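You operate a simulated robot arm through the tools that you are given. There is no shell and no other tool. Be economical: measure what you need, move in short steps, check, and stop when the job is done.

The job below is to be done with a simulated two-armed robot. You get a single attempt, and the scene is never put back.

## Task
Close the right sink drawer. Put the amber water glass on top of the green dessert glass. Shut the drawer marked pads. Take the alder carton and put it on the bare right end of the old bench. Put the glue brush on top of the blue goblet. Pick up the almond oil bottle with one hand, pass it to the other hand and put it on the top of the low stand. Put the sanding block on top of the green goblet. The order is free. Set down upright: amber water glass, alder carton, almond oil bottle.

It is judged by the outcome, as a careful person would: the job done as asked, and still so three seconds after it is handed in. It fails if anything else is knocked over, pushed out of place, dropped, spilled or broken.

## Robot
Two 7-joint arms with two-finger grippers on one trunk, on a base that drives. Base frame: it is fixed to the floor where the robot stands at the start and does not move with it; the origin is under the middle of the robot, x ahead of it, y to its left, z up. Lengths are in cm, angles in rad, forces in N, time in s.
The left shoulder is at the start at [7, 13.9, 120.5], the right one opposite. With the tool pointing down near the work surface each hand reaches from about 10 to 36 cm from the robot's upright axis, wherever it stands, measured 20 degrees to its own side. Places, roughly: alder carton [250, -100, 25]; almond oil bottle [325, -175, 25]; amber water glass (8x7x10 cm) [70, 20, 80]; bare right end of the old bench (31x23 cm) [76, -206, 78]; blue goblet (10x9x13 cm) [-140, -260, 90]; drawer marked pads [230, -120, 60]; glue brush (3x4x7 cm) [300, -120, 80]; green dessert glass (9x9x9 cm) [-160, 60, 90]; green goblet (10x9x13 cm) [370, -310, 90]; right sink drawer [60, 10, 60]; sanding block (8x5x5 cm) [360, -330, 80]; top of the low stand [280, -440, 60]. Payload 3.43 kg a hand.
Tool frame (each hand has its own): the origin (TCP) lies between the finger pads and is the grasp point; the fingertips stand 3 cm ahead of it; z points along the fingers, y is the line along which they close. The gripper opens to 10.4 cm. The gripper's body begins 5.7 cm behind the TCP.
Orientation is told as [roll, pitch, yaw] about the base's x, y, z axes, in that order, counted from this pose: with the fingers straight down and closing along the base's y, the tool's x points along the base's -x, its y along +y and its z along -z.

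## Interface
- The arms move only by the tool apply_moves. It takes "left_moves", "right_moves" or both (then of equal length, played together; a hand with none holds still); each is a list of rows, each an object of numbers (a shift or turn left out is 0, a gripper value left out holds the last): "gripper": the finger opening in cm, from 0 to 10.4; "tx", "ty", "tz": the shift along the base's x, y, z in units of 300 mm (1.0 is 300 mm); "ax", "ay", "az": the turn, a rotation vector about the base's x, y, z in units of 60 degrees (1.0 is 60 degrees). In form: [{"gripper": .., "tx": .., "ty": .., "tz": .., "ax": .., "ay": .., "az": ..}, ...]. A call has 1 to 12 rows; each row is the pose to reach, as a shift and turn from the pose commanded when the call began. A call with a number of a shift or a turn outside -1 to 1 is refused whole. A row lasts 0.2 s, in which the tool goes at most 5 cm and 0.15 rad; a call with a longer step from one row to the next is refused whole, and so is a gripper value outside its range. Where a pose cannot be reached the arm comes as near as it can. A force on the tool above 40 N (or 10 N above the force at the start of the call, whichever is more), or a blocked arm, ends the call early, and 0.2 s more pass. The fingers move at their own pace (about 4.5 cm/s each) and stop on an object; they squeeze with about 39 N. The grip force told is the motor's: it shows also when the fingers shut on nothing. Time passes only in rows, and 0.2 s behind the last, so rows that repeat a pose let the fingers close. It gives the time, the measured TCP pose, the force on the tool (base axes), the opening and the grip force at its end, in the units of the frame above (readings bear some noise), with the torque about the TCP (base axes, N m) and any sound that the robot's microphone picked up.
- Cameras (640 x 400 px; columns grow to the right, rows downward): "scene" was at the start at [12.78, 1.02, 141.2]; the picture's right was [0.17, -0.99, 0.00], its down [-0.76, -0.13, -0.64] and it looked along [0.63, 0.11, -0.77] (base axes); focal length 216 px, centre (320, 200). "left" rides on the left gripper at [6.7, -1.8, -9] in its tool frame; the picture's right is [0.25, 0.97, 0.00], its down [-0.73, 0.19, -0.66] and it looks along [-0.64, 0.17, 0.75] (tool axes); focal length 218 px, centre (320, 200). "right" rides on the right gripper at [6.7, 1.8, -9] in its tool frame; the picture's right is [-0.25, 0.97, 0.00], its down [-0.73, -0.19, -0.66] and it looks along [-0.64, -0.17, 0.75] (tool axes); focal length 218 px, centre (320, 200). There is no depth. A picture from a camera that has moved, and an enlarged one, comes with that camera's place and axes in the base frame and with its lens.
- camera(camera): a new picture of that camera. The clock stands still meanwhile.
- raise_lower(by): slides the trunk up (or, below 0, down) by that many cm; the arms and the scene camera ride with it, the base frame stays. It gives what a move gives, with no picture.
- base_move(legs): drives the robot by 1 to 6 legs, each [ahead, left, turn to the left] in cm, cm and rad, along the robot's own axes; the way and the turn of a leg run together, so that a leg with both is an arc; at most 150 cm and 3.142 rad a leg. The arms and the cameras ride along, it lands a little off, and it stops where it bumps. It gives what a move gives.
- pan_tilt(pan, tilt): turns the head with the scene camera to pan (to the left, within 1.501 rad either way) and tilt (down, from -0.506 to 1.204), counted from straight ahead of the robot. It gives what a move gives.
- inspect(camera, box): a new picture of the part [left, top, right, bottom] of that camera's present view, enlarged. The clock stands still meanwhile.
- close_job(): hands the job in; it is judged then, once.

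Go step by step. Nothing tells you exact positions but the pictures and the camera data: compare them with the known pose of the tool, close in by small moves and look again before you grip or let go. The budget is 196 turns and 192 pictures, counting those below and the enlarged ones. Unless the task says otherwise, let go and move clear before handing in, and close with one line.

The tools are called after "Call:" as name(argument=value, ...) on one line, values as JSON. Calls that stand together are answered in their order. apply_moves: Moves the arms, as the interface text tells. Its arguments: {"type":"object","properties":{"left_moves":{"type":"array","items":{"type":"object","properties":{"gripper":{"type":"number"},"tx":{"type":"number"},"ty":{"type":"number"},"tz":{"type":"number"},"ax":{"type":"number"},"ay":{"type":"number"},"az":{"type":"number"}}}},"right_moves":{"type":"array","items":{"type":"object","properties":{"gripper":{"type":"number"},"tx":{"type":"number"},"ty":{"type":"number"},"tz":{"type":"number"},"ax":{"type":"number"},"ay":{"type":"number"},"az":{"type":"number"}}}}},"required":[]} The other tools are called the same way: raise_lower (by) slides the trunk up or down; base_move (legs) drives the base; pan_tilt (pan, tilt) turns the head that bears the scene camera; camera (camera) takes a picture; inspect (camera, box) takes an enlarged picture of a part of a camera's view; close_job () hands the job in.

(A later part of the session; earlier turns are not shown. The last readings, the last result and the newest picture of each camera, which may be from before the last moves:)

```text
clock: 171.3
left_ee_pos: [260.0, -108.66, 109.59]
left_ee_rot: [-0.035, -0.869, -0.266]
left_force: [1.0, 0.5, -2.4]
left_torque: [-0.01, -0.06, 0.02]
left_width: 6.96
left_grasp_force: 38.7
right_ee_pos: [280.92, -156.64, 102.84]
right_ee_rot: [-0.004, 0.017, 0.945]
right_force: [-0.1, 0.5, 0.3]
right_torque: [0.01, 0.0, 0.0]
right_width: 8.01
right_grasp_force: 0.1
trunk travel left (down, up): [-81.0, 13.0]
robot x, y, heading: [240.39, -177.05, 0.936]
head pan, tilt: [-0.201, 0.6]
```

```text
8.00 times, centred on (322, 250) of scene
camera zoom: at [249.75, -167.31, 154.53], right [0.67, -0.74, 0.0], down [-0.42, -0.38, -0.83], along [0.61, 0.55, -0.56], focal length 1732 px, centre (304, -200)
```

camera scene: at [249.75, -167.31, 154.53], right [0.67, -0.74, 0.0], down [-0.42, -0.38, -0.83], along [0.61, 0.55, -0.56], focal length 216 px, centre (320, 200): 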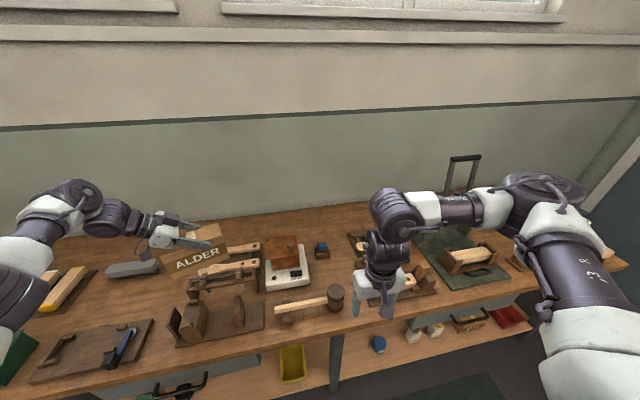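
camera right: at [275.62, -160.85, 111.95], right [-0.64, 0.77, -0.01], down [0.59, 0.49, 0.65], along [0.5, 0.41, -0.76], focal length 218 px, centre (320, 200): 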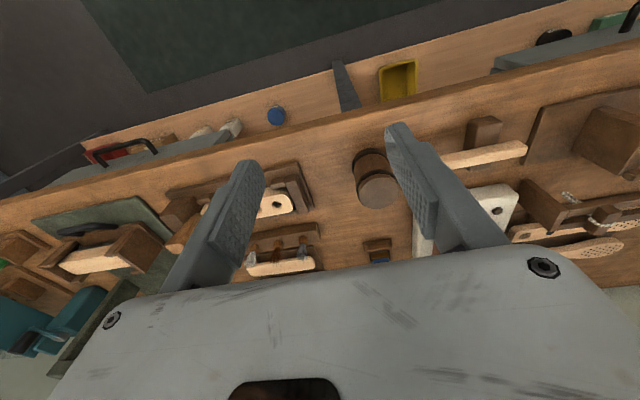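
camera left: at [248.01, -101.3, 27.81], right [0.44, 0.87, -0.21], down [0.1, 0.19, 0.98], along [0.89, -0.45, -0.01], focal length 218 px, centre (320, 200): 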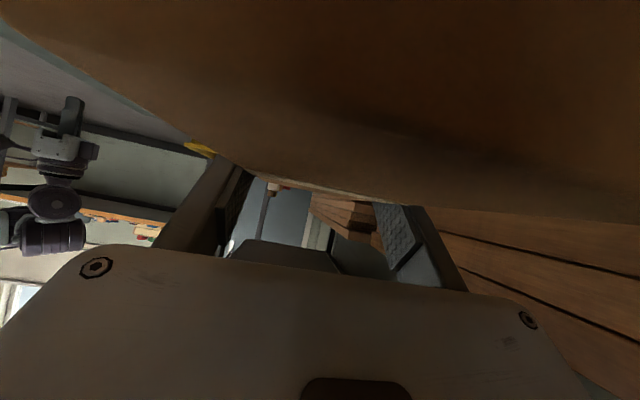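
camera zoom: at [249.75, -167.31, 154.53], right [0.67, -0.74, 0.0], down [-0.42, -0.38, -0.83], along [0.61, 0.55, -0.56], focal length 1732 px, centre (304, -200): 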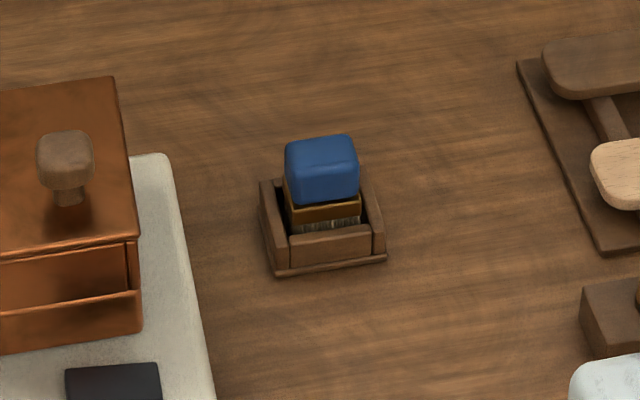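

Triangulated, the blue head's centre is at (299.1, -123.7, 85.1). I'll drive up to the bench, tilt the right hand 20° forward and hover over it.

Call:
base_move(legs=[[12, 0, 0]])

Call:
apply_moves(right_moves=[{"ax": 0.1, "ay": -0.073}, {"ax": 0.2, "ay": -0.146, "tx": 0.03, "ty": 0.04}, {"ax": 0.269, "ay": -0.197, "tx": 0.1, "ty": 0.16}, {"ax": 0.269, "ay": -0.197, "tx": 0.16, "ty": 0.28}, {"ax": 0.269, "ay": -0.197, "tx": 0.22, "ty": 0.4}])

Call:
camera(camera="scene")

Call:
camera(camera="right")

```text
clock: 172.6
left_ee_pos: [267.08, -98.94, 109.59]
left_ee_rot: [-0.034, -0.866, -0.267]
left_force: [-0.6, -0.6, -3.1]
left_torque: [0.0, -0.06, 0.0]
left_width: 6.95
left_grasp_force: 39.2
right_ee_pos: [287.96, -147.13, 102.87]
right_ee_rot: [-0.004, 0.019, 0.944]
right_force: [-0.4, 0.0, -0.3]
right_torque: [0.03, 0.01, -0.01]
right_width: 8.02
right_grasp_force: 0.0
trunk travel left (down, up): [-81.0, 13.0]
robot x, y, heading: [247.47, -167.01, 0.931]
head pan, tilt: [-0.201, 0.6]
```

```text
clock: 173.8
left_ee_pos: [267.28, -98.79, 109.29]
left_ee_rot: [-0.037, -0.868, -0.263]
left_force: [-0.3, -0.1, -3.3]
left_torque: [-0.01, -0.07, 0.01]
left_width: 6.93
left_grasp_force: 38.8
right_ee_pos: [294.75, -134.81, 102.63]
right_ee_rot: [-0.005, -0.33, 0.946]
right_force: [0.1, 0.4, 0.0]
right_torque: [0.03, 0.02, 0.0]
right_width: 8.03
right_grasp_force: 0.0
right hand out of reach, approached as far as the arm can: row 1, 2, 3
trunk travel left (down, up): [-81.0, 13.0]
robot x, y, heading: [247.3, -167.22, 0.934]
head pan, tilt: [-0.201, 0.6]
```

```text
105 pictures are left
camera scene: at [257.03, -157.34, 154.49], right [0.67, -0.74, 0.0], down [-0.42, -0.38, -0.82], along [0.61, 0.55, -0.57], focal length 216 px, centre (320, 200)
```

scene: 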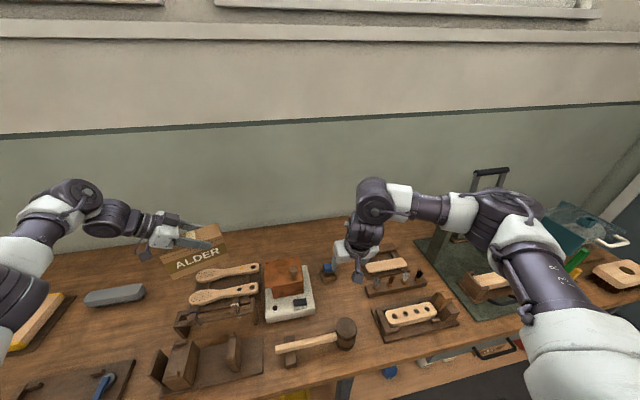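

```text
104 pictures are left
camera right: at [287.86, -141.19, 109.07], right [-0.64, 0.76, 0.08], down [0.43, 0.28, 0.86], along [0.63, 0.59, -0.51], focal length 218 px, centre (320, 200)
```

right: 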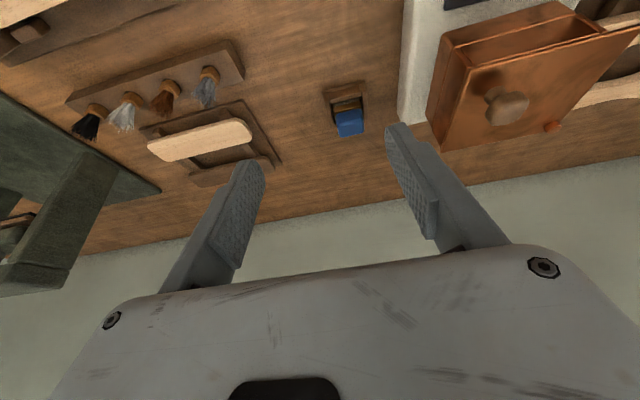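

The right camera agrees: the head is at (298.8, -124.3). I'll move over it, descend and check just before the grip.

Call:
apply_moves(right_moves=[{"tx": 0.05, "ty": 0.12, "gripper": 7.2}, {"tx": 0.1, "ty": 0.24, "tz": -0.03}, {"tx": 0.137, "ty": 0.355, "tz": -0.1}, {"tx": 0.137, "ty": 0.355, "tz": -0.22}, {"tx": 0.137, "ty": 0.355, "tz": -0.32}, {"tx": 0.137, "ty": 0.355, "tz": -0.4}])

Call:
camera(camera="right")

Call:
inspect(camera="scene", box=[290, 220, 390, 300])

```text
clock: 175.2
left_ee_pos: [267.18, -98.8, 109.33]
left_ee_rot: [-0.036, -0.868, -0.263]
left_force: [0.3, 0.9, -3.1]
left_torque: [-0.01, -0.08, 0.01]
left_width: 6.94
left_grasp_force: 39.2
right_ee_pos: [298.7, -124.18, 90.73]
right_ee_rot: [-0.004, -0.329, 0.945]
right_force: [0.0, 1.5, -0.5]
right_torque: [-0.02, -0.03, -0.01]
right_width: 7.21
right_grasp_force: 0.1
trunk travel left (down, up): [-81.0, 13.0]
robot x, y, heading: [247.17, -167.49, 0.936]
head pan, tilt: [-0.201, 0.6]
```

```text
103 pictures are left
camera right: at [291.86, -130.53, 97.08], right [-0.64, 0.76, 0.08], down [0.43, 0.28, 0.86], along [0.63, 0.59, -0.51], focal length 218 px, centre (320, 200)
```

right: 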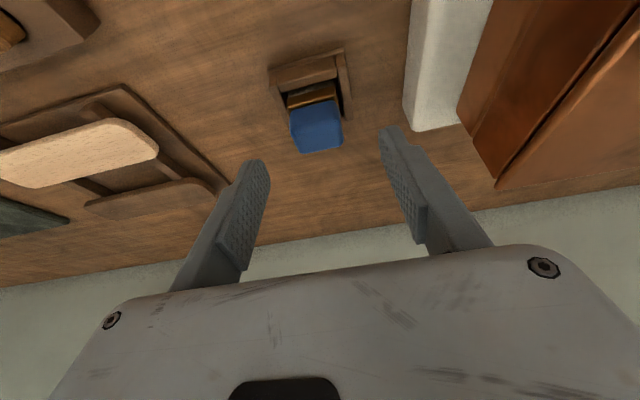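

```text
5.00 times, centred on (340, 260) of scene
camera zoom: at [256.94, -157.39, 154.5], right [0.67, -0.74, 0.0], down [-0.42, -0.38, -0.82], along [0.61, 0.55, -0.57], focal length 1083 px, centre (220, -100)
```

zoom: 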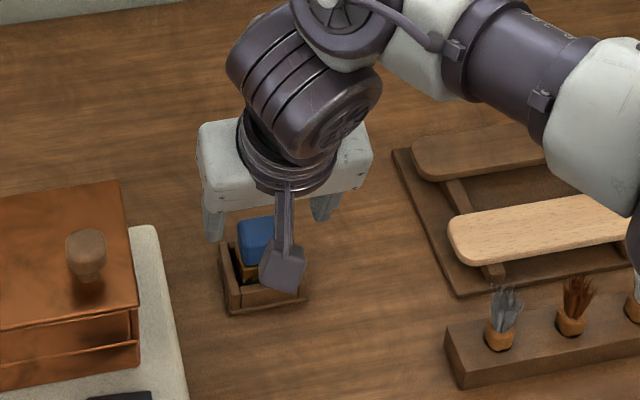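

Aligned. I'll descend 4 cm and close on the blue head.

Call:
apply_moves(right_moves=[{"tz": -0.06}, {"tz": -0.11}, {"tz": -0.135}, {"tz": -0.135, "gripper": 2.5}, {"tz": -0.135}, {"tz": -0.135}, {"tz": -0.135}])

Call:
apply_moves(right_moves=[{"tz": 0.05}, {"tz": 0.12}, {"tz": 0.22}])

Call:
camera(camera="right")

Call:
inspect(camera="scene", box=[290, 220, 390, 300])

```text
clock: 176.8
left_ee_pos: [267.21, -98.86, 109.5]
left_ee_rot: [-0.036, -0.868, -0.263]
left_force: [-0.6, 0.0, -2.9]
left_torque: [-0.01, -0.06, 0.0]
left_width: 6.96
left_grasp_force: 38.8
right_ee_pos: [298.81, -124.27, 86.65]
right_ee_rot: [-0.005, -0.33, 0.946]
right_force: [0.6, -0.9, 0.5]
right_torque: [0.0, 0.02, 0.03]
right_width: 3.86
right_grasp_force: 38.8
trunk travel left (down, up): [-81.0, 13.0]
robot x, y, heading: [247.21, -167.07, 0.937]
head pan, tilt: [-0.201, 0.6]
```

```text
clock: 177.6
left_ee_pos: [267.22, -98.93, 109.54]
left_ee_rot: [-0.037, -0.868, -0.265]
left_force: [0.6, 1.2, -3.0]
left_torque: [0.01, -0.03, -0.01]
left_width: 6.95
left_grasp_force: 39.3
right_ee_pos: [298.85, -124.37, 93.21]
right_ee_rot: [-0.006, -0.328, 0.947]
right_force: [-0.7, -0.5, -0.3]
right_torque: [-0.01, 0.05, 0.01]
right_width: 3.89
right_grasp_force: 39.2
trunk travel left (down, up): [-81.0, 13.0]
robot x, y, heading: [247.48, -167.33, 0.937]
head pan, tilt: [-0.201, 0.6]
```

```text
101 pictures are left
camera right: at [291.91, -130.6, 99.66], right [-0.64, 0.76, 0.08], down [0.43, 0.28, 0.86], along [0.63, 0.59, -0.51], focal length 218 px, centre (320, 200)
```

right: 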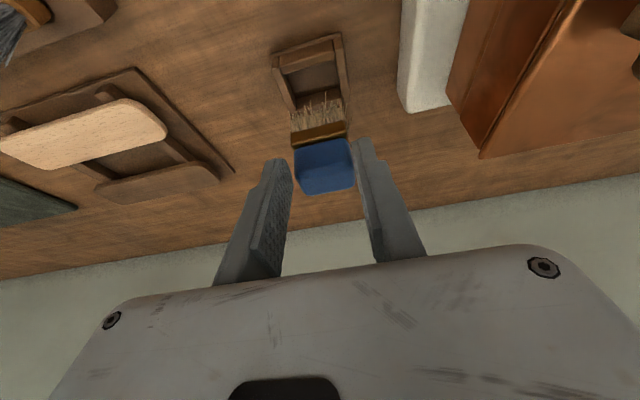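

```text
5.00 times, centred on (340, 260) of scene
camera zoom: at [256.9, -157.46, 154.5], right [0.67, -0.74, 0.0], down [-0.42, -0.38, -0.82], along [0.61, 0.55, -0.57], focal length 1083 px, centre (220, -100)
```

zoom: 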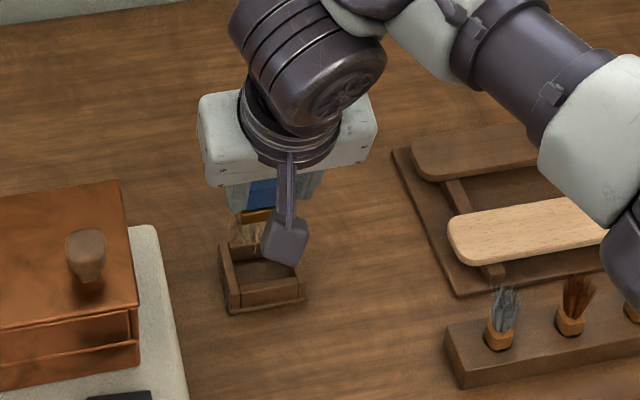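

The brush is held and its tray stays put. I'll lift clear, back away and head toward the old bench.

Call:
apply_moves(right_moves=[{"tz": 0.15}, {"tz": 0.3}, {"tz": 0.4}, {"tz": 0.45, "tx": -0.07, "ty": -0.1}, {"tz": 0.45, "tx": -0.15, "ty": -0.2}])

Call:
base_move(legs=[[-62, 0, 0], [0, 0, 1.57]])

Call:
pan_tilt(pan=0.4, tilt=0.45)

Call:
camera(camera="scene")

```text
clock: 178.8
left_ee_pos: [267.18, -98.88, 109.6]
left_ee_rot: [-0.036, -0.866, -0.267]
left_force: [-0.6, 0.0, -2.7]
left_torque: [0.02, -0.04, 0.05]
left_width: 6.93
left_grasp_force: 39.6
right_ee_pos: [294.22, -130.47, 106.84]
right_ee_rot: [-0.005, -0.331, 0.942]
right_force: [0.2, -0.5, 0.0]
right_torque: [0.03, 0.0, -0.03]
right_width: 3.9
right_grasp_force: 39.3
trunk travel left (down, up): [-81.0, 13.0]
robot x, y, heading: [247.26, -167.3, 0.937]
head pan, tilt: [-0.201, 0.6]
```

```text
clock: 186.1
left_ee_pos: [142.08, -196.57, 109.46]
left_ee_rot: [-0.037, -0.867, 1.305]
left_force: [-0.5, 0.1, -2.5]
left_torque: [0.05, -0.02, -0.04]
left_width: 6.93
left_grasp_force: 39.5
right_ee_pos: [173.65, -169.65, 106.73]
right_ee_rot: [-0.005, -0.33, 2.515]
right_force: [-0.6, -1.0, -1.1]
right_torque: [-0.02, 0.01, 0.0]
right_width: 3.87
right_grasp_force: 38.8
trunk travel left (down, up): [-81.0, 13.0]
robot x, y, heading: [210.54, -216.83, 2.502]
head pan, tilt: [-0.201, 0.6]
```

```text
clock: 187.1
left_ee_pos: [142.21, -196.62, 109.37]
left_ee_rot: [-0.036, -0.867, 1.305]
left_force: [0.1, -1.1, -2.2]
left_torque: [0.06, 0.02, -0.01]
left_width: 6.93
left_grasp_force: 39.1
right_ee_pos: [173.59, -169.67, 106.72]
right_ee_rot: [-0.006, -0.331, 2.514]
right_force: [0.2, -0.1, -0.8]
right_torque: [0.01, -0.01, -0.01]
right_width: 3.88
right_grasp_force: 38.8
trunk travel left (down, up): [-81.0, 13.0]
robot x, y, heading: [210.25, -216.78, 2.499]
head pan, tilt: [0.4, 0.45]
```

```text
99 pictures are left
camera scene: at [197.58, -211.93, 155.86], right [0.24, 0.97, 0.0], down [0.42, -0.1, -0.9], along [-0.87, 0.21, -0.44], focal length 216 px, centre (320, 200)
```

scene: 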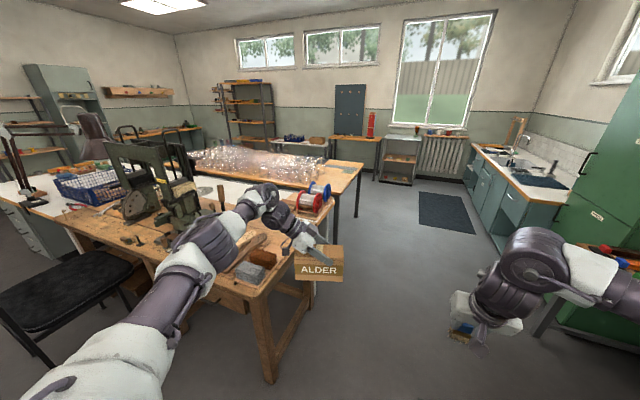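

The old bench is to the left, partly hidden by my arm. I'll drive along the aisle and look at it from the front.

Call:
base_move(legs=[[90, -12, 0]])

Call:
pan_tilt(pan=1.45, tilt=0.55)

Call:
camera(camera="scene")

Call:
pan_tilt(pan=0.75, tilt=0.55)

Call:
camera(camera="scene")

```text
clock: 191.9
left_ee_pos: [77.58, -132.54, 109.46]
left_ee_rot: [-0.035, -0.869, 1.293]
left_force: [-0.6, -0.4, -2.3]
left_torque: [0.04, 0.02, 0.0]
left_width: 6.95
left_grasp_force: 38.9
right_ee_pos: [109.41, -106.03, 106.75]
right_ee_rot: [-0.006, -0.331, 2.503]
right_force: [0.4, -0.7, -0.3]
right_torque: [-0.03, -0.01, 0.01]
right_width: 3.88
right_grasp_force: 39.0
trunk travel left (down, up): [-81.0, 13.0]
robot x, y, heading: [145.65, -153.43, 2.494]
head pan, tilt: [0.4, 0.45]
```

```text
clock: 193.2
left_ee_pos: [77.61, -132.43, 109.33]
left_ee_rot: [-0.038, -0.868, 1.294]
left_force: [-0.5, -0.5, -2.8]
left_torque: [0.05, 0.02, -0.01]
left_width: 6.95
left_grasp_force: 39.5
right_ee_pos: [109.3, -105.81, 106.7]
right_ee_rot: [-0.006, -0.33, 2.501]
right_force: [0.2, -0.5, -0.2]
right_torque: [-0.03, 0.02, 0.0]
right_width: 3.85
right_grasp_force: 38.9
trunk travel left (down, up): [-81.0, 13.0]
robot x, y, heading: [145.62, -153.25, 2.496]
head pan, tilt: [1.45, 0.55]
```

```text
98 pictures are left
camera scene: at [135.53, -157.07, 154.96], right [-0.72, 0.7, 0.0], down [0.36, 0.37, -0.85], along [-0.59, -0.61, -0.52], focal length 216 px, centre (320, 200)
```

scene: 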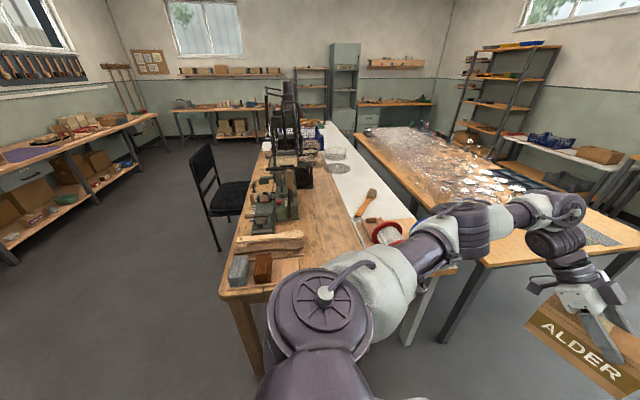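

```text
clock: 194.2
left_ee_pos: [77.74, -132.47, 109.39]
left_ee_rot: [-0.037, -0.867, 1.294]
left_force: [-0.2, -0.5, -2.3]
left_torque: [0.03, -0.05, 0.01]
left_width: 6.97
left_grasp_force: 38.9
right_ee_pos: [109.45, -105.89, 106.68]
right_ee_rot: [-0.006, -0.33, 2.502]
right_force: [-0.5, 0.1, 0.5]
right_torque: [-0.03, 0.0, 0.01]
right_width: 3.87
right_grasp_force: 39.1
trunk travel left (down, up): [-81.0, 13.0]
robot x, y, heading: [145.69, -153.48, 2.491]
head pan, tilt: [0.75, 0.55]
```

```text
97 pictures are left
camera scene: at [132.85, -151.55, 154.96], right [-0.1, 0.99, 0.0], down [0.52, 0.05, -0.85], along [-0.85, -0.09, -0.52], focal length 216 px, centre (320, 200)
```

scene: 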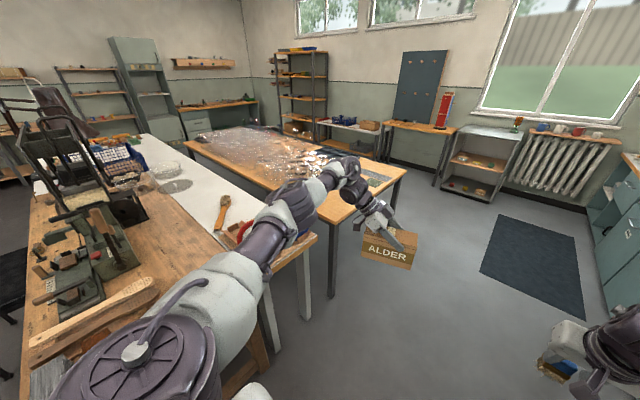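

The bench runs away from the aisle, and its near right corner lies around (76, -206). I'll drive opposite it and turn to face it.

Call:
base_move(legs=[[43, 0, 0], [0, 0, 1.585]])

Call:
pan_tilt(pan=0.0, tilt=0.6)

Call:
camera(camera="scene")

```text
clock: 200.7
left_ee_pos: [91.13, -195.69, 109.5]
left_ee_rot: [-0.037, -0.869, 2.876]
left_force: [-0.3, -0.3, -3.4]
left_torque: [-0.01, 0.09, 0.02]
left_width: 6.96
left_grasp_force: 39.4
right_ee_pos: [64.13, -164.23, 106.72]
right_ee_rot: [-0.005, -0.33, -2.196]
right_force: [0.0, -0.1, -0.1]
right_torque: [0.0, -0.04, -0.01]
right_width: 3.88
right_grasp_force: 38.9
trunk travel left (down, up): [-81.0, 13.0]
robot x, y, heading: [110.95, -127.14, -2.207]
head pan, tilt: [0.75, 0.55]
```

```text
clock: 201.8
left_ee_pos: [91.24, -195.68, 109.41]
left_ee_rot: [-0.038, -0.868, 2.878]
left_force: [-0.1, -0.2, -2.8]
left_torque: [0.01, 0.06, -0.02]
left_width: 6.93
left_grasp_force: 39.1
right_ee_pos: [64.23, -164.32, 106.81]
right_ee_rot: [-0.004, -0.33, -2.195]
right_force: [-0.4, -0.5, -0.8]
right_torque: [0.02, 0.01, -0.02]
right_width: 3.85
right_grasp_force: 38.8
trunk travel left (down, up): [-81.0, 13.0]
robot x, y, heading: [111.19, -127.44, -2.207]
head pan, tilt: [0.0, 0.6]
```

```text
96 pictures are left
camera scene: at [103.2, -138.89, 154.5], right [-0.81, 0.59, 0.0], down [0.34, 0.46, -0.82], along [-0.49, -0.66, -0.57], focal length 216 px, centre (320, 200)
```

scene: 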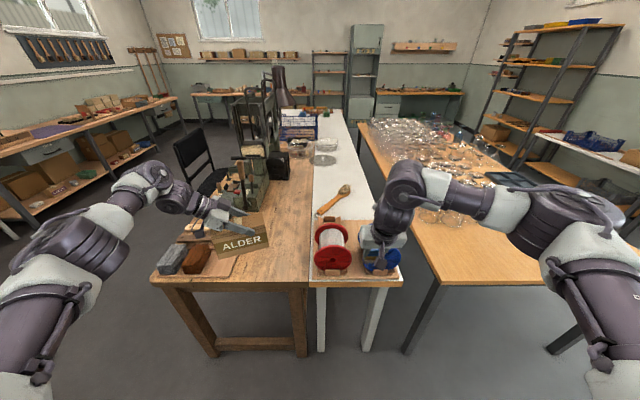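

The bare area of the brown bench is clear to see, roughly t 168–198, n -109 to -132. I'll drive so the carton hovers over it.

Call:
base_move(legs=[[15, -9, 0]])

Call:
camera(camera="scene")

Call:
inspect(camera="scene", box=[160, 190, 360, 315])

```text
clock: 203.3
left_ee_pos: [75.49, -202.37, 109.58]
left_ee_rot: [-0.035, -0.868, 2.879]
left_force: [0.9, 0.5, -3.6]
left_torque: [0.02, 0.03, -0.04]
left_width: 6.94
left_grasp_force: 38.5
right_ee_pos: [48.33, -171.1, 107.0]
right_ee_rot: [-0.007, -0.334, -2.194]
right_force: [0.5, -0.1, -0.6]
right_torque: [0.01, 0.02, 0.01]
right_width: 3.86
right_grasp_force: 38.8
trunk travel left (down, up): [-81.0, 13.0]
robot x, y, heading: [95.38, -134.34, -2.2]
head pan, tilt: [0.0, 0.6]
```

```text
95 pictures are left
camera scene: at [87.42, -145.5, 154.54], right [-0.81, 0.59, 0.0], down [0.33, 0.45, -0.83], along [-0.49, -0.67, -0.56], focal length 216 px, centre (320, 200)
```

scene: 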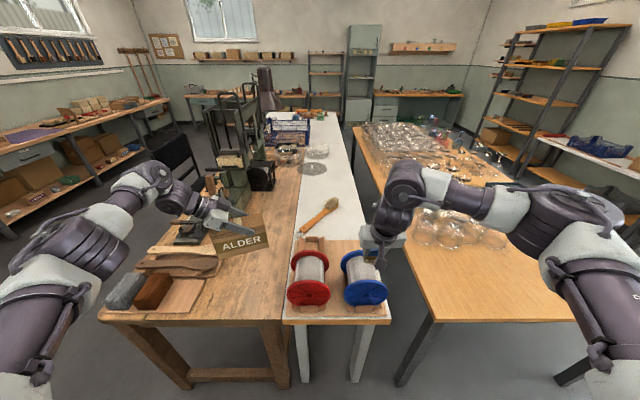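

```text
3.20 times, centred on (260, 252) of scene
camera zoom: at [87.42, -145.5, 154.54], right [-0.81, 0.59, 0.0], down [0.33, 0.45, -0.83], along [-0.49, -0.67, -0.56], focal length 693 px, centre (512, 32)
```

zoom: 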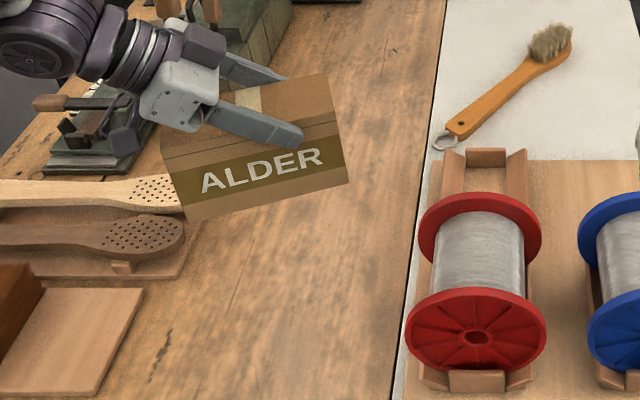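

The bare strip's middle is slightly to the left, so I'll sidestep 4 cm. Then I'll raise the right hand relative to the trunk, so that lowering the trunk brings only the carton down.

Call:
base_move(legs=[[0, 4, 0]])

Call:
apply_moves(right_moves=[{"tz": 0.15}, {"tz": 0.3}, {"tz": 0.45}, {"tz": 0.6}, {"tz": 0.75}])

Call:
raise_lower(by=-15)

Call:
camera(camera="scene")

Call:
camera(camera="left")

```text
clock: 204.2
left_ee_pos: [77.75, -204.39, 109.68]
left_ee_rot: [-0.035, -0.86, 2.875]
left_force: [-0.3, 0.3, -4.1]
left_torque: [0.02, 0.01, 0.0]
left_width: 6.95
left_grasp_force: 39.2
right_ee_pos: [50.6, -172.93, 106.66]
right_ee_rot: [0.002, -0.332, -2.2]
right_force: [-0.8, 0.8, -0.5]
right_torque: [-0.07, -0.05, 0.03]
right_width: 3.89
right_grasp_force: 39.0
trunk travel left (down, up): [-81.0, 13.0]
robot x, y, heading: [98.19, -136.67, -2.203]
head pan, tilt: [0.0, 0.6]
```

```text
clock: 205.4
left_ee_pos: [78.31, -204.58, 109.49]
left_ee_rot: [-0.033, -0.868, 2.875]
left_force: [0.6, 0.5, -2.9]
left_torque: [0.01, 0.06, 0.0]
left_width: 6.93
left_grasp_force: 39.3
right_ee_pos: [51.33, -173.29, 129.36]
right_ee_rot: [-0.004, -0.333, -2.196]
right_force: [0.5, 0.0, -0.4]
right_torque: [0.01, -0.01, 0.01]
right_width: 3.89
right_grasp_force: 38.5
trunk travel left (down, up): [-81.0, 13.0]
robot x, y, heading: [98.18, -136.2, -2.207]
head pan, tilt: [0.0, 0.6]
```

```text
clock: 207.1
left_ee_pos: [78.14, -204.61, 94.4]
left_ee_rot: [-0.038, -0.867, 2.877]
left_force: [0.2, -0.4, -3.1]
left_torque: [0.01, 0.06, -0.01]
left_width: 6.93
left_grasp_force: 39.7
right_ee_pos: [51.13, -173.46, 114.28]
right_ee_rot: [-0.005, -0.33, -2.199]
right_force: [-0.1, 0.0, 0.0]
right_torque: [0.02, -0.04, -0.01]
right_width: 3.88
right_grasp_force: 39.1
trunk travel left (down, up): [-66.0, 28.0]
robot x, y, heading: [98.24, -136.14, -2.208]
head pan, tilt: [0.0, 0.6]
```

```text
93 pictures are left
camera scene: at [90.22, -147.93, 139.51], right [-0.8, 0.59, 0.0], down [0.34, 0.46, -0.82], along [-0.49, -0.66, -0.57], focal length 216 px, centre (320, 200)
```

scene: 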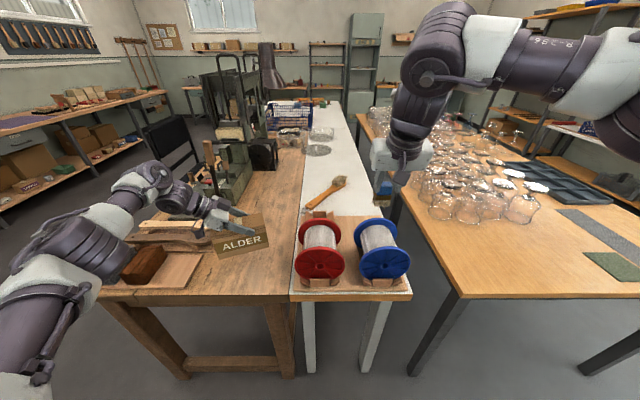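

```text
92 pictures are left
camera left: at [89.4, -206.37, 95.13], right [-0.12, -0.97, -0.22], down [-0.03, -0.21, 0.98], along [-0.99, 0.13, -0.01], focal length 218 px, centre (320, 200)
```

left: 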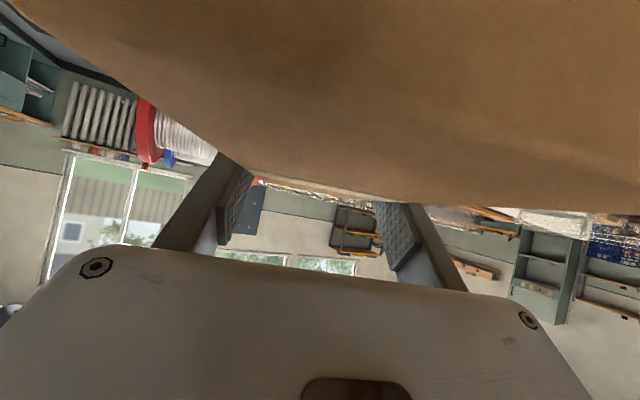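

Call:
inspect(camera="scene", box=[130, 190, 310, 300])

Call:
raise_lower(by=-5)

Call:
inspect(camera="scene", box=[130, 180, 310, 290])

```text
3.56 times, centred on (220, 245) of scene
camera zoom: at [90.22, -147.93, 139.51], right [-0.8, 0.59, 0.0], down [0.34, 0.46, -0.82], along [-0.49, -0.66, -0.57], focal length 770 px, centre (676, 40)
```

zoom: 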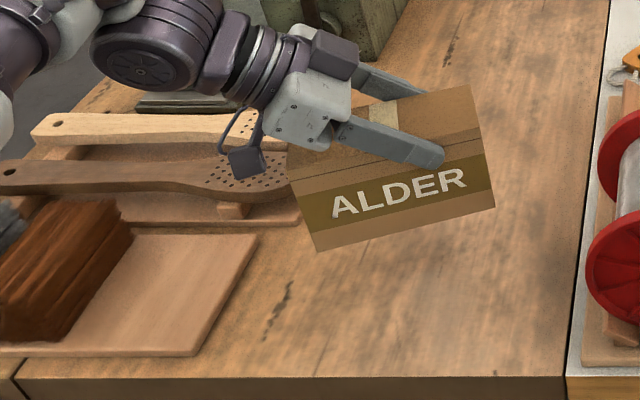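

```text
clock: 208.1
left_ee_pos: [78.1, -204.7, 89.49]
left_ee_rot: [-0.038, -0.867, 2.877]
left_force: [-0.3, -0.3, -2.6]
left_torque: [0.02, 0.02, -0.01]
left_width: 6.95
left_grasp_force: 39.2
right_ee_pos: [51.25, -173.34, 109.27]
right_ee_rot: [-0.006, -0.33, -2.197]
right_force: [0.1, 0.4, -0.9]
right_torque: [-0.02, 0.01, -0.01]
right_width: 3.89
right_grasp_force: 38.9
trunk travel left (down, up): [-61.0, 33.0]
robot x, y, heading: [98.44, -136.61, -2.207]
head pan, tilt: [0.0, 0.6]
```

```text
3.56 times, centred on (220, 235) of scene
camera zoom: at [90.23, -147.91, 134.51], right [-0.8, 0.59, 0.0], down [0.34, 0.46, -0.82], along [-0.49, -0.66, -0.57], focal length 770 px, centre (676, 76)
```

zoom: 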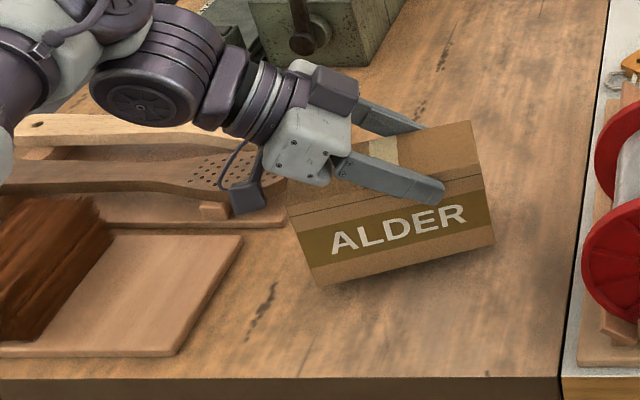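

Almost down. I'll lower the last centimetres in small steps and watch the force.

Call:
raise_lower(by=-1)

Call:
raise_lower(by=-0.6)

Call:
inspect(camera="scene", box=[180, 200, 290, 270])

```text
clock: 208.6
left_ee_pos: [78.08, -204.74, 88.41]
left_ee_rot: [-0.036, -0.868, 2.876]
left_force: [-1.0, 0.4, -2.0]
left_torque: [0.03, 0.05, 0.01]
left_width: 6.97
left_grasp_force: 39.2
right_ee_pos: [51.22, -173.38, 108.2]
right_ee_rot: [-0.005, -0.329, -2.197]
right_force: [-0.7, 0.5, -1.1]
right_torque: [0.04, -0.06, 0.01]
right_width: 3.91
right_grasp_force: 39.2
trunk travel left (down, up): [-60.0, 34.0]
robot x, y, heading: [98.38, -136.36, -2.21]
head pan, tilt: [0.0, 0.6]
```

```text
clock: 209.2
left_ee_pos: [78.23, -204.69, 88.02]
left_ee_rot: [-0.032, -0.868, 2.873]
left_force: [0.3, -0.7, 8.8]
left_torque: [-0.67, -0.99, 0.07]
left_width: 6.93
left_grasp_force: 39.2
right_ee_pos: [51.3, -173.2, 107.82]
right_ee_rot: [-0.003, -0.332, -2.197]
right_force: [0.6, 0.1, 0.7]
right_torque: [0.01, 0.01, 0.03]
right_width: 3.88
right_grasp_force: 38.6
trunk travel left (down, up): [-59.4, 34.6]
robot x, y, heading: [98.48, -136.75, -2.205]
head pan, tilt: [0.0, 0.6]
```

```text
5.71 times, centred on (235, 235) of scene
camera zoom: at [90.26, -147.77, 132.94], right [-0.81, 0.59, 0.0], down [0.34, 0.45, -0.83], along [-0.49, -0.66, -0.56], focal length 1237 px, centre (806, 0)
```

zoom: 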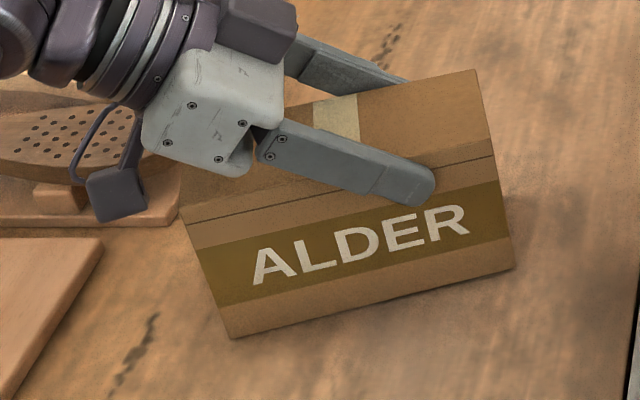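

The left end touches first, so the carton is tilted a couple of degrees. I'll level the hand slightly and lower a bit more.

Call:
apply_moves(left_moves=[{"ax": -0.013, "ay": -0.048}, {"ax": -0.013, "ay": -0.048}])

Call:
raise_lower(by=-0.4)

Call:
inspect(camera="scene", box=[180, 200, 290, 270])

```text
clock: 209.8
left_ee_pos: [77.94, -204.51, 88.21]
left_ee_rot: [-0.03, -0.82, 2.868]
left_force: [-7.6, 1.6, 11.4]
left_torque: [-0.1, 1.78, -0.16]
left_width: 6.96
left_grasp_force: 39.0
right_ee_pos: [51.1, -173.16, 107.6]
right_ee_rot: [-0.005, -0.332, -2.199]
right_force: [-1.3, 0.3, -0.4]
right_torque: [0.0, -0.02, -0.01]
right_width: 3.89
right_grasp_force: 38.9
trunk travel left (down, up): [-59.4, 34.6]
robot x, y, heading: [98.34, -136.2, -2.205]
head pan, tilt: [0.0, 0.6]
```

```text
clock: 210.3
left_ee_pos: [78.31, -204.56, 87.95]
left_ee_rot: [-0.027, -0.819, 2.871]
left_force: [-2.2, -1.3, 24.7]
left_torque: [-0.72, 1.54, 0.03]
left_width: 6.96
left_grasp_force: 38.8
right_ee_pos: [51.36, -173.07, 107.46]
right_ee_rot: [-0.004, -0.332, -2.197]
right_force: [-0.2, -0.5, -0.6]
right_torque: [0.01, -0.01, -0.03]
right_width: 3.89
right_grasp_force: 38.9
trunk travel left (down, up): [-59.0, 35.0]
robot x, y, heading: [98.17, -136.57, -2.202]
head pan, tilt: [0.0, 0.6]
```

```text
5.71 times, centred on (235, 235) of scene
camera zoom: at [90.34, -147.51, 132.58], right [-0.81, 0.59, 0.0], down [0.33, 0.45, -0.83], along [-0.49, -0.67, -0.56], focal length 1237 px, centre (806, 0)
```

zoom: 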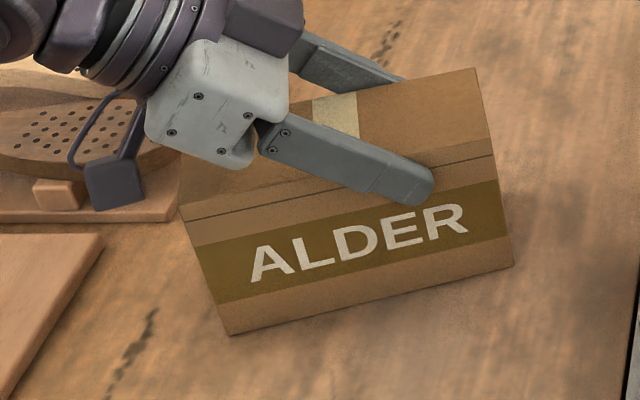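

It's seated flat. I'll relieve the pressure and open.

Call:
raise_lower(by=0.5)

Call:
apply_moves(left_moves=[{"gripper": 7.6}, {"gripper": 8.4}, {"gripper": 9.4}, {"gripper": 10.4}, {"gripper": 10.4}])

Call:
inspect(camera="scene", box=[180, 200, 290, 270])

```text
clock: 210.9
left_ee_pos: [78.12, -204.54, 87.96]
left_ee_rot: [-0.034, -0.813, 2.874]
left_force: [-4.6, -3.3, 11.1]
left_torque: [-0.42, 1.41, 0.1]
left_width: 6.96
left_grasp_force: 39.4
right_ee_pos: [51.18, -173.2, 107.81]
right_ee_rot: [-0.004, -0.332, -2.196]
right_force: [0.4, 0.1, -0.1]
right_torque: [0.01, 0.01, 0.01]
right_width: 3.88
right_grasp_force: 39.0
trunk travel left (down, up): [-59.5, 34.5]
robot x, y, heading: [97.99, -136.59, -2.205]
head pan, tilt: [0.0, 0.6]
```

```text
clock: 212.1
left_ee_pos: [78.2, -204.66, 88.03]
left_ee_rot: [-0.036, -0.815, 2.879]
left_force: [0.5, -1.3, -0.3]
left_torque: [-0.03, -0.01, -0.01]
left_width: 10.4
left_grasp_force: 0.1
right_ee_pos: [51.18, -173.24, 107.77]
right_ee_rot: [-0.004, -0.329, -2.196]
right_force: [0.5, 0.6, -0.3]
right_torque: [0.02, -0.05, 0.01]
right_width: 3.87
right_grasp_force: 39.1
trunk travel left (down, up): [-59.5, 34.5]
robot x, y, heading: [98.55, -136.71, -2.206]
head pan, tilt: [0.0, 0.6]
```

```text
5.71 times, centred on (235, 235) of scene
camera zoom: at [90.22, -147.9, 133.01], right [-0.8, 0.59, 0.0], down [0.34, 0.46, -0.82], along [-0.49, -0.66, -0.57], focal length 1237 px, centre (806, 0)
```

zoom: 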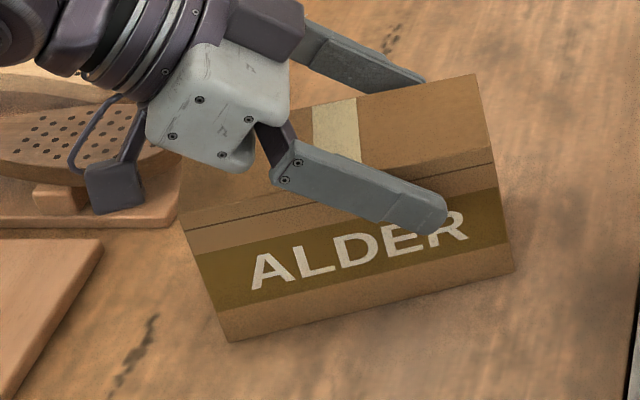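

Released; the carton stands flat. I'll raise the trunk straight up and back away.

Call:
raise_lower(by=22)

Call:
inspect(camera="scene", box=[150, 200, 330, 310])

Call:
base_move(legs=[[-30, 0, 0]])

Call:
apply_moves(left_moves=[{"ax": 0.035, "ay": 0.13, "tz": 0.05}, {"ax": 0.07, "ay": 0.26, "tz": 0.05}, {"ax": 0.105, "ay": 0.39, "tz": 0.05}, {"ax": 0.14, "ay": 0.52, "tz": 0.05}, {"ax": 0.175, "ay": 0.65, "tz": 0.05}, {"ax": 0.2, "ay": 0.75, "tz": 0.05}])

Call:
apply_moves(left_moves=[{"az": 0.14}, {"az": 0.28}, {"az": 0.42}, {"az": 0.56}, {"az": 0.7}, {"az": 0.84}, {"az": 0.98}])

```text
clock: 214.4
left_ee_pos: [78.25, -204.73, 110.0]
left_ee_rot: [-0.038, -0.815, 2.875]
left_force: [0.0, 0.3, 0.5]
left_torque: [-0.01, -0.02, 0.0]
left_width: 10.44
left_grasp_force: 0.0
right_ee_pos: [51.14, -173.33, 129.8]
right_ee_rot: [-0.006, -0.331, -2.197]
right_force: [-0.1, -0.3, -0.8]
right_torque: [0.01, -0.02, 0.01]
right_width: 3.9
right_grasp_force: 39.1
trunk travel left (down, up): [-81.5, 12.5]
robot x, y, heading: [98.55, -136.51, -2.208]
head pan, tilt: [0.0, 0.6]
```

```text
3.56 times, centred on (240, 255) of scene
camera zoom: at [90.21, -147.91, 155.0], right [-0.8, 0.59, 0.0], down [0.34, 0.46, -0.82], along [-0.49, -0.66, -0.57], focal length 770 px, centre (604, 4)
```

zoom: 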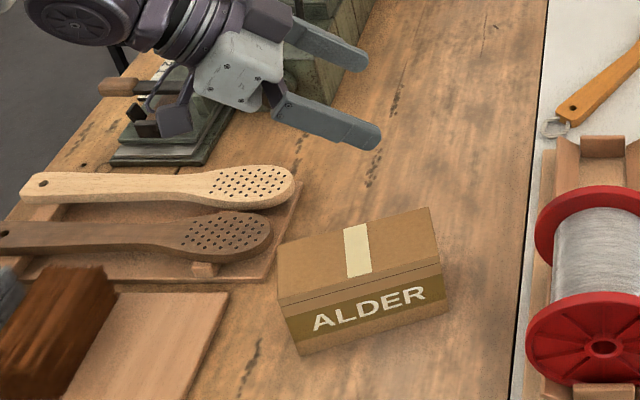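

```text
clock: 216.4
left_ee_pos: [96.04, -180.52, 109.86]
left_ee_rot: [-0.038, -0.815, 2.877]
left_force: [0.1, -0.5, 0.2]
left_torque: [-0.01, 0.01, -0.03]
left_width: 10.37
left_grasp_force: 0.0
right_ee_pos: [68.89, -149.17, 129.57]
right_ee_rot: [-0.006, -0.327, -2.196]
right_force: [0.1, 0.1, -0.7]
right_torque: [0.02, -0.02, 0.0]
right_width: 3.89
right_grasp_force: 38.5
trunk travel left (down, up): [-81.5, 12.5]
robot x, y, heading: [116.61, -111.91, -2.2]
head pan, tilt: [0.0, 0.6]
```

```text
clock: 217.8
left_ee_pos: [96.2, -180.28, 111.46]
left_ee_rot: [3.026, -1.511, -0.185]
left_force: [0.5, 0.1, 0.3]
left_torque: [0.01, -0.01, 0.02]
left_width: 10.44
left_grasp_force: 0.1
right_ee_pos: [69.23, -149.06, 129.7]
right_ee_rot: [-0.006, -0.331, -2.195]
right_force: [1.0, -0.4, 0.3]
right_torque: [0.04, 0.01, 0.0]
right_width: 3.88
right_grasp_force: 38.9
trunk travel left (down, up): [-81.5, 12.5]
robot x, y, heading: [116.15, -112.32, -2.202]
head pan, tilt: [0.0, 0.6]
```

```text
clock: 219.4
left_ee_pos: [96.13, -180.23, 111.46]
left_ee_rot: [3.025, -1.513, 0.844]
left_force: [-0.5, 0.4, 0.2]
left_torque: [0.01, -0.02, 0.01]
left_width: 10.39
left_grasp_force: 0.1
right_ee_pos: [69.0, -148.94, 129.73]
right_ee_rot: [-0.004, -0.33, -2.198]
right_force: [0.4, 0.1, -1.2]
right_torque: [0.02, -0.02, 0.03]
right_width: 3.86
right_grasp_force: 39.0
trunk travel left (down, up): [-81.5, 12.5]
robot x, y, heading: [116.21, -112.24, -2.206]
head pan, tilt: [0.0, 0.6]
```

The carton stands upright on the bare end. I turned the left hand the wrong way, so I'll rotate it back to pointing down.

Call:
apply_moves(left_moves=[{"ax": 0.0965, "ay": -0.1015}, {"ax": 0.193, "ay": -0.203}, {"ax": 0.289, "ay": -0.304}, {"ax": 0.386, "ay": -0.406}, {"ax": 0.482, "ay": -0.507}, {"ax": 0.579, "ay": -0.609}, {"ax": 0.675, "ay": -0.71}])

Call:
apply_moves(left_moves=[{"ax": 0.0965, "ay": -0.1015}, {"ax": 0.193, "ay": -0.203}, {"ax": 0.289, "ay": -0.304}, {"ax": 0.32, "ay": -0.337}])

Call:
pan_tilt(pan=-0.7, tilt=0.4)

Call:
camera(camera="scene")

```text
clock: 221.1
left_ee_pos: [96.2, -180.32, 111.46]
left_ee_rot: [-0.032, -0.599, -2.384]
left_force: [0.2, 0.7, -0.4]
left_torque: [-0.01, 0.02, 0.0]
left_width: 10.4
left_grasp_force: 0.1
right_ee_pos: [69.14, -148.96, 129.81]
right_ee_rot: [-0.005, -0.33, -2.199]
right_force: [0.4, 0.2, -0.5]
right_torque: [0.01, -0.01, 0.02]
right_width: 3.86
right_grasp_force: 38.8
trunk travel left (down, up): [-81.5, 12.5]
robot x, y, heading: [116.37, -112.06, -2.207]
head pan, tilt: [0.0, 0.6]
```

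```text
clock: 222.1
left_ee_pos: [96.19, -180.27, 111.51]
left_ee_rot: [-0.035, -0.115, -2.388]
left_force: [0.0, -0.2, 0.2]
left_torque: [-0.01, 0.0, -0.03]
left_width: 10.38
left_grasp_force: 0.0
right_ee_pos: [69.1, -148.94, 129.74]
right_ee_rot: [-0.004, -0.331, -2.198]
right_force: [-1.1, -0.1, -0.8]
right_torque: [-0.01, -0.02, -0.01]
right_width: 3.89
right_grasp_force: 38.5
trunk travel left (down, up): [-81.5, 12.5]
robot x, y, heading: [116.42, -111.8, -2.205]
head pan, tilt: [0.0, 0.6]
```

```text
clock: 223.1
left_ee_pos: [96.01, -180.33, 111.51]
left_ee_rot: [-0.033, -0.116, -2.385]
left_force: [0.7, 0.5, 0.6]
left_torque: [-0.01, 0.0, 0.0]
left_width: 10.41
left_grasp_force: 0.0
right_ee_pos: [69.2, -148.9, 129.74]
right_ee_rot: [-0.005, -0.331, -2.198]
right_force: [-0.3, 0.4, -0.7]
right_torque: [0.03, -0.02, -0.01]
right_width: 3.91
right_grasp_force: 39.3
trunk travel left (down, up): [-81.5, 12.5]
robot x, y, heading: [116.36, -112.14, -2.206]
head pan, tilt: [-0.7, 0.4]
```

```text
85 pictures are left
camera scene: at [104.41, -118.56, 156.83], right [-0.23, 0.97, 0.0], down [0.38, 0.09, -0.92], along [-0.9, -0.22, -0.39], focal length 216 px, centre (320, 200)
```

scene: 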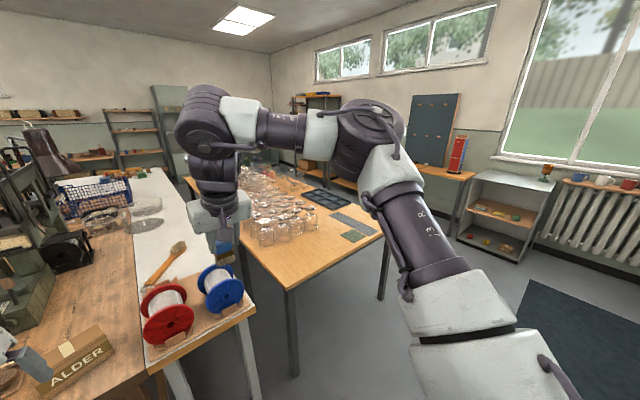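

The blue goblet should be at the far corner of the glassware table, so I'll go round by the west side. First I'll drive along the aisle westward, then look.

Call:
base_move(legs=[[0, 0, -1.568], [140, 0, 0], [65, 0, 0], [0, 0, 1.571]])

Call:
pan_tilt(pan=0.2, tilt=0.4)

Call:
camera(camera="scene")

```text
clock: 240.9
left_ee_pos: [-69.61, -59.33, 111.48]
left_ee_rot: [-0.033, -0.115, -2.4]
left_force: [0.6, 0.0, 0.2]
left_torque: [-0.01, 0.0, -0.01]
left_width: 10.42
left_grasp_force: 0.1
right_ee_pos: [-96.34, -27.6, 129.69]
right_ee_rot: [-0.004, -0.33, -2.211]
right_force: [0.3, -0.8, -0.3]
right_torque: [-0.02, 0.0, 0.01]
right_width: 3.9
right_grasp_force: 38.9
trunk travel left (down, up): [-81.5, 12.5]
robot x, y, heading: [-48.51, 8.4, -2.219]
head pan, tilt: [-0.7, 0.4]
```

```text
clock: 242.1
left_ee_pos: [-69.61, -59.33, 111.43]
left_ee_rot: [-0.033, -0.115, -2.4]
left_force: [0.4, 0.7, 0.9]
left_torque: [0.03, 0.04, 0.0]
left_width: 10.42
left_grasp_force: 0.0
right_ee_pos: [-96.17, -27.68, 129.75]
right_ee_rot: [-0.005, -0.33, -2.211]
right_force: [-0.7, 0.4, 0.0]
right_torque: [0.02, -0.01, 0.03]
right_width: 3.88
right_grasp_force: 39.3
trunk travel left (down, up): [-81.5, 12.5]
robot x, y, heading: [-48.63, 8.53, -2.223]
head pan, tilt: [0.201, 0.4]
```

```text
84 pictures are left
camera scene: at [-55.45, -4.02, 156.83], right [-0.9, 0.43, 0.0], down [0.17, 0.35, -0.92], along [-0.4, -0.83, -0.39], focal length 216 px, centre (320, 200)
```

scene: 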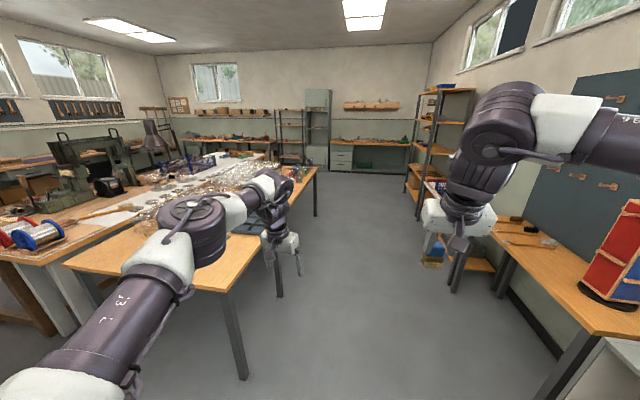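

The lane is free. I'll drive down it.

Call:
base_move(legs=[[140, 0, 0], [60, 0, 0]])

Call:
pan_tilt(pan=0.9, tilt=0.5)

Call:
camera(camera="scene")

```text
clock: 252.1
left_ee_pos: [-188.99, -220.62, 111.63]
left_ee_rot: [-0.035, -0.116, -2.38]
left_force: [0.7, -0.1, 0.7]
left_torque: [0.0, 0.02, 0.01]
left_width: 10.41
left_grasp_force: 0.0
right_ee_pos: [-216.14, -189.46, 129.89]
right_ee_rot: [-0.005, -0.332, -2.193]
right_force: [-0.8, 0.6, 0.3]
right_torque: [-0.02, -0.04, 0.01]
right_width: 3.87
right_grasp_force: 39.0
trunk travel left (down, up): [-81.5, 12.5]
robot x, y, heading: [-169.54, -152.45, -2.203]
head pan, tilt: [0.201, 0.4]
```

```text
clock: 253.2
left_ee_pos: [-189.14, -220.72, 111.41]
left_ee_rot: [-0.036, -0.114, -2.383]
left_force: [0.5, 0.2, -0.1]
left_torque: [0.03, -0.01, 0.03]
left_width: 10.38
left_grasp_force: 0.1
right_ee_pos: [-216.16, -189.47, 129.88]
right_ee_rot: [-0.005, -0.33, -2.193]
right_force: [-0.4, 0.8, -0.9]
right_torque: [0.03, -0.03, -0.02]
right_width: 3.88
right_grasp_force: 38.1
trunk travel left (down, up): [-81.5, 12.5]
robot x, y, heading: [-169.48, -152.28, -2.201]
head pan, tilt: [0.901, 0.499]
```

```text
83 pictures are left
camera scene: at [-169.6, -165.58, 155.92], right [-0.96, -0.26, 0.0], down [-0.13, 0.46, -0.88], along [0.23, -0.85, -0.48], focal length 216 px, centre (320, 200)
```

scene: 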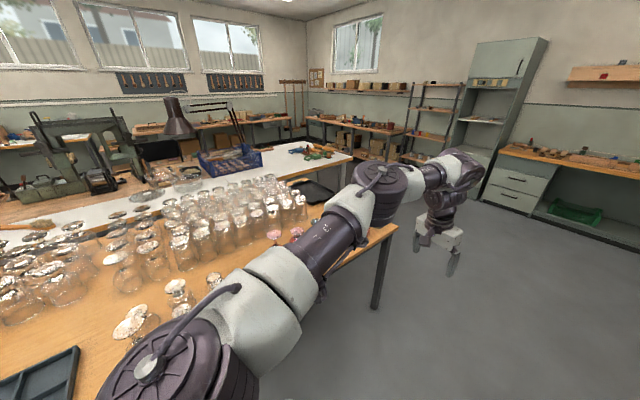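

I'll go a bit further, turn east to face the table's far corner, and look for the blue goblet.

Call:
base_move(legs=[[50, 0, 0], [0, 0, 1.571]])

Call:
pan_tilt(pan=-0.15, tilt=0.6)

Call:
camera(camera="scene")

```text
clock: 260.0
left_ee_pos: [-130.38, -212.54, 111.51]
left_ee_rot: [-0.03, -0.114, -0.807]
left_force: [-0.4, -0.4, -0.8]
left_torque: [0.0, 0.01, -0.01]
left_width: 10.4
left_grasp_force: 0.0
right_ee_pos: [-161.55, -239.77, 129.69]
right_ee_rot: [-0.005, -0.329, -0.618]
right_force: [-0.7, -0.9, -0.6]
right_torque: [0.04, 0.04, 0.02]
right_width: 3.87
right_grasp_force: 39.6
trunk travel left (down, up): [-81.5, 12.5]
robot x, y, heading: [-198.51, -192.9, -0.629]
head pan, tilt: [0.901, 0.499]
```

```text
clock: 261.3
left_ee_pos: [-130.33, -212.53, 111.54]
left_ee_rot: [-0.036, -0.116, -0.806]
left_force: [1.3, -0.1, -0.1]
left_torque: [-0.02, -0.01, 0.03]
left_width: 10.4
left_grasp_force: 0.0
right_ee_pos: [-161.52, -239.69, 129.86]
right_ee_rot: [-0.005, -0.331, -0.616]
right_force: [0.3, 1.0, -1.2]
right_torque: [-0.02, 0.01, -0.04]
right_width: 3.88
right_grasp_force: 39.7
trunk travel left (down, up): [-81.5, 12.5]
robot x, y, heading: [-198.82, -193.19, -0.626]
head pan, tilt: [-0.15, 0.6]
```

```text
82 pictures are left
camera scene: at [-188.2, -202.38, 155.01], right [-0.7, -0.71, 0.0], down [-0.4, 0.4, -0.82], along [0.59, -0.58, -0.57], focal length 216 px, centre (320, 200)
```

scene: 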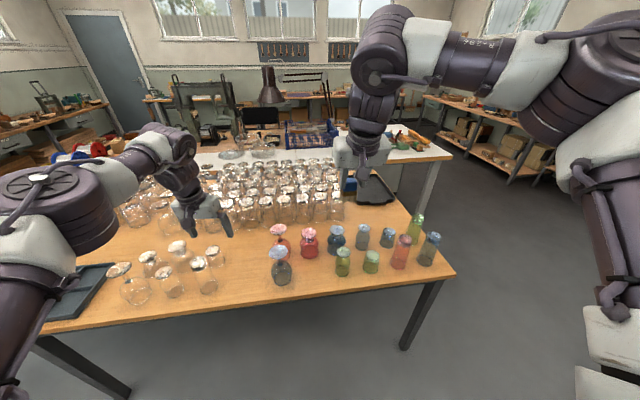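

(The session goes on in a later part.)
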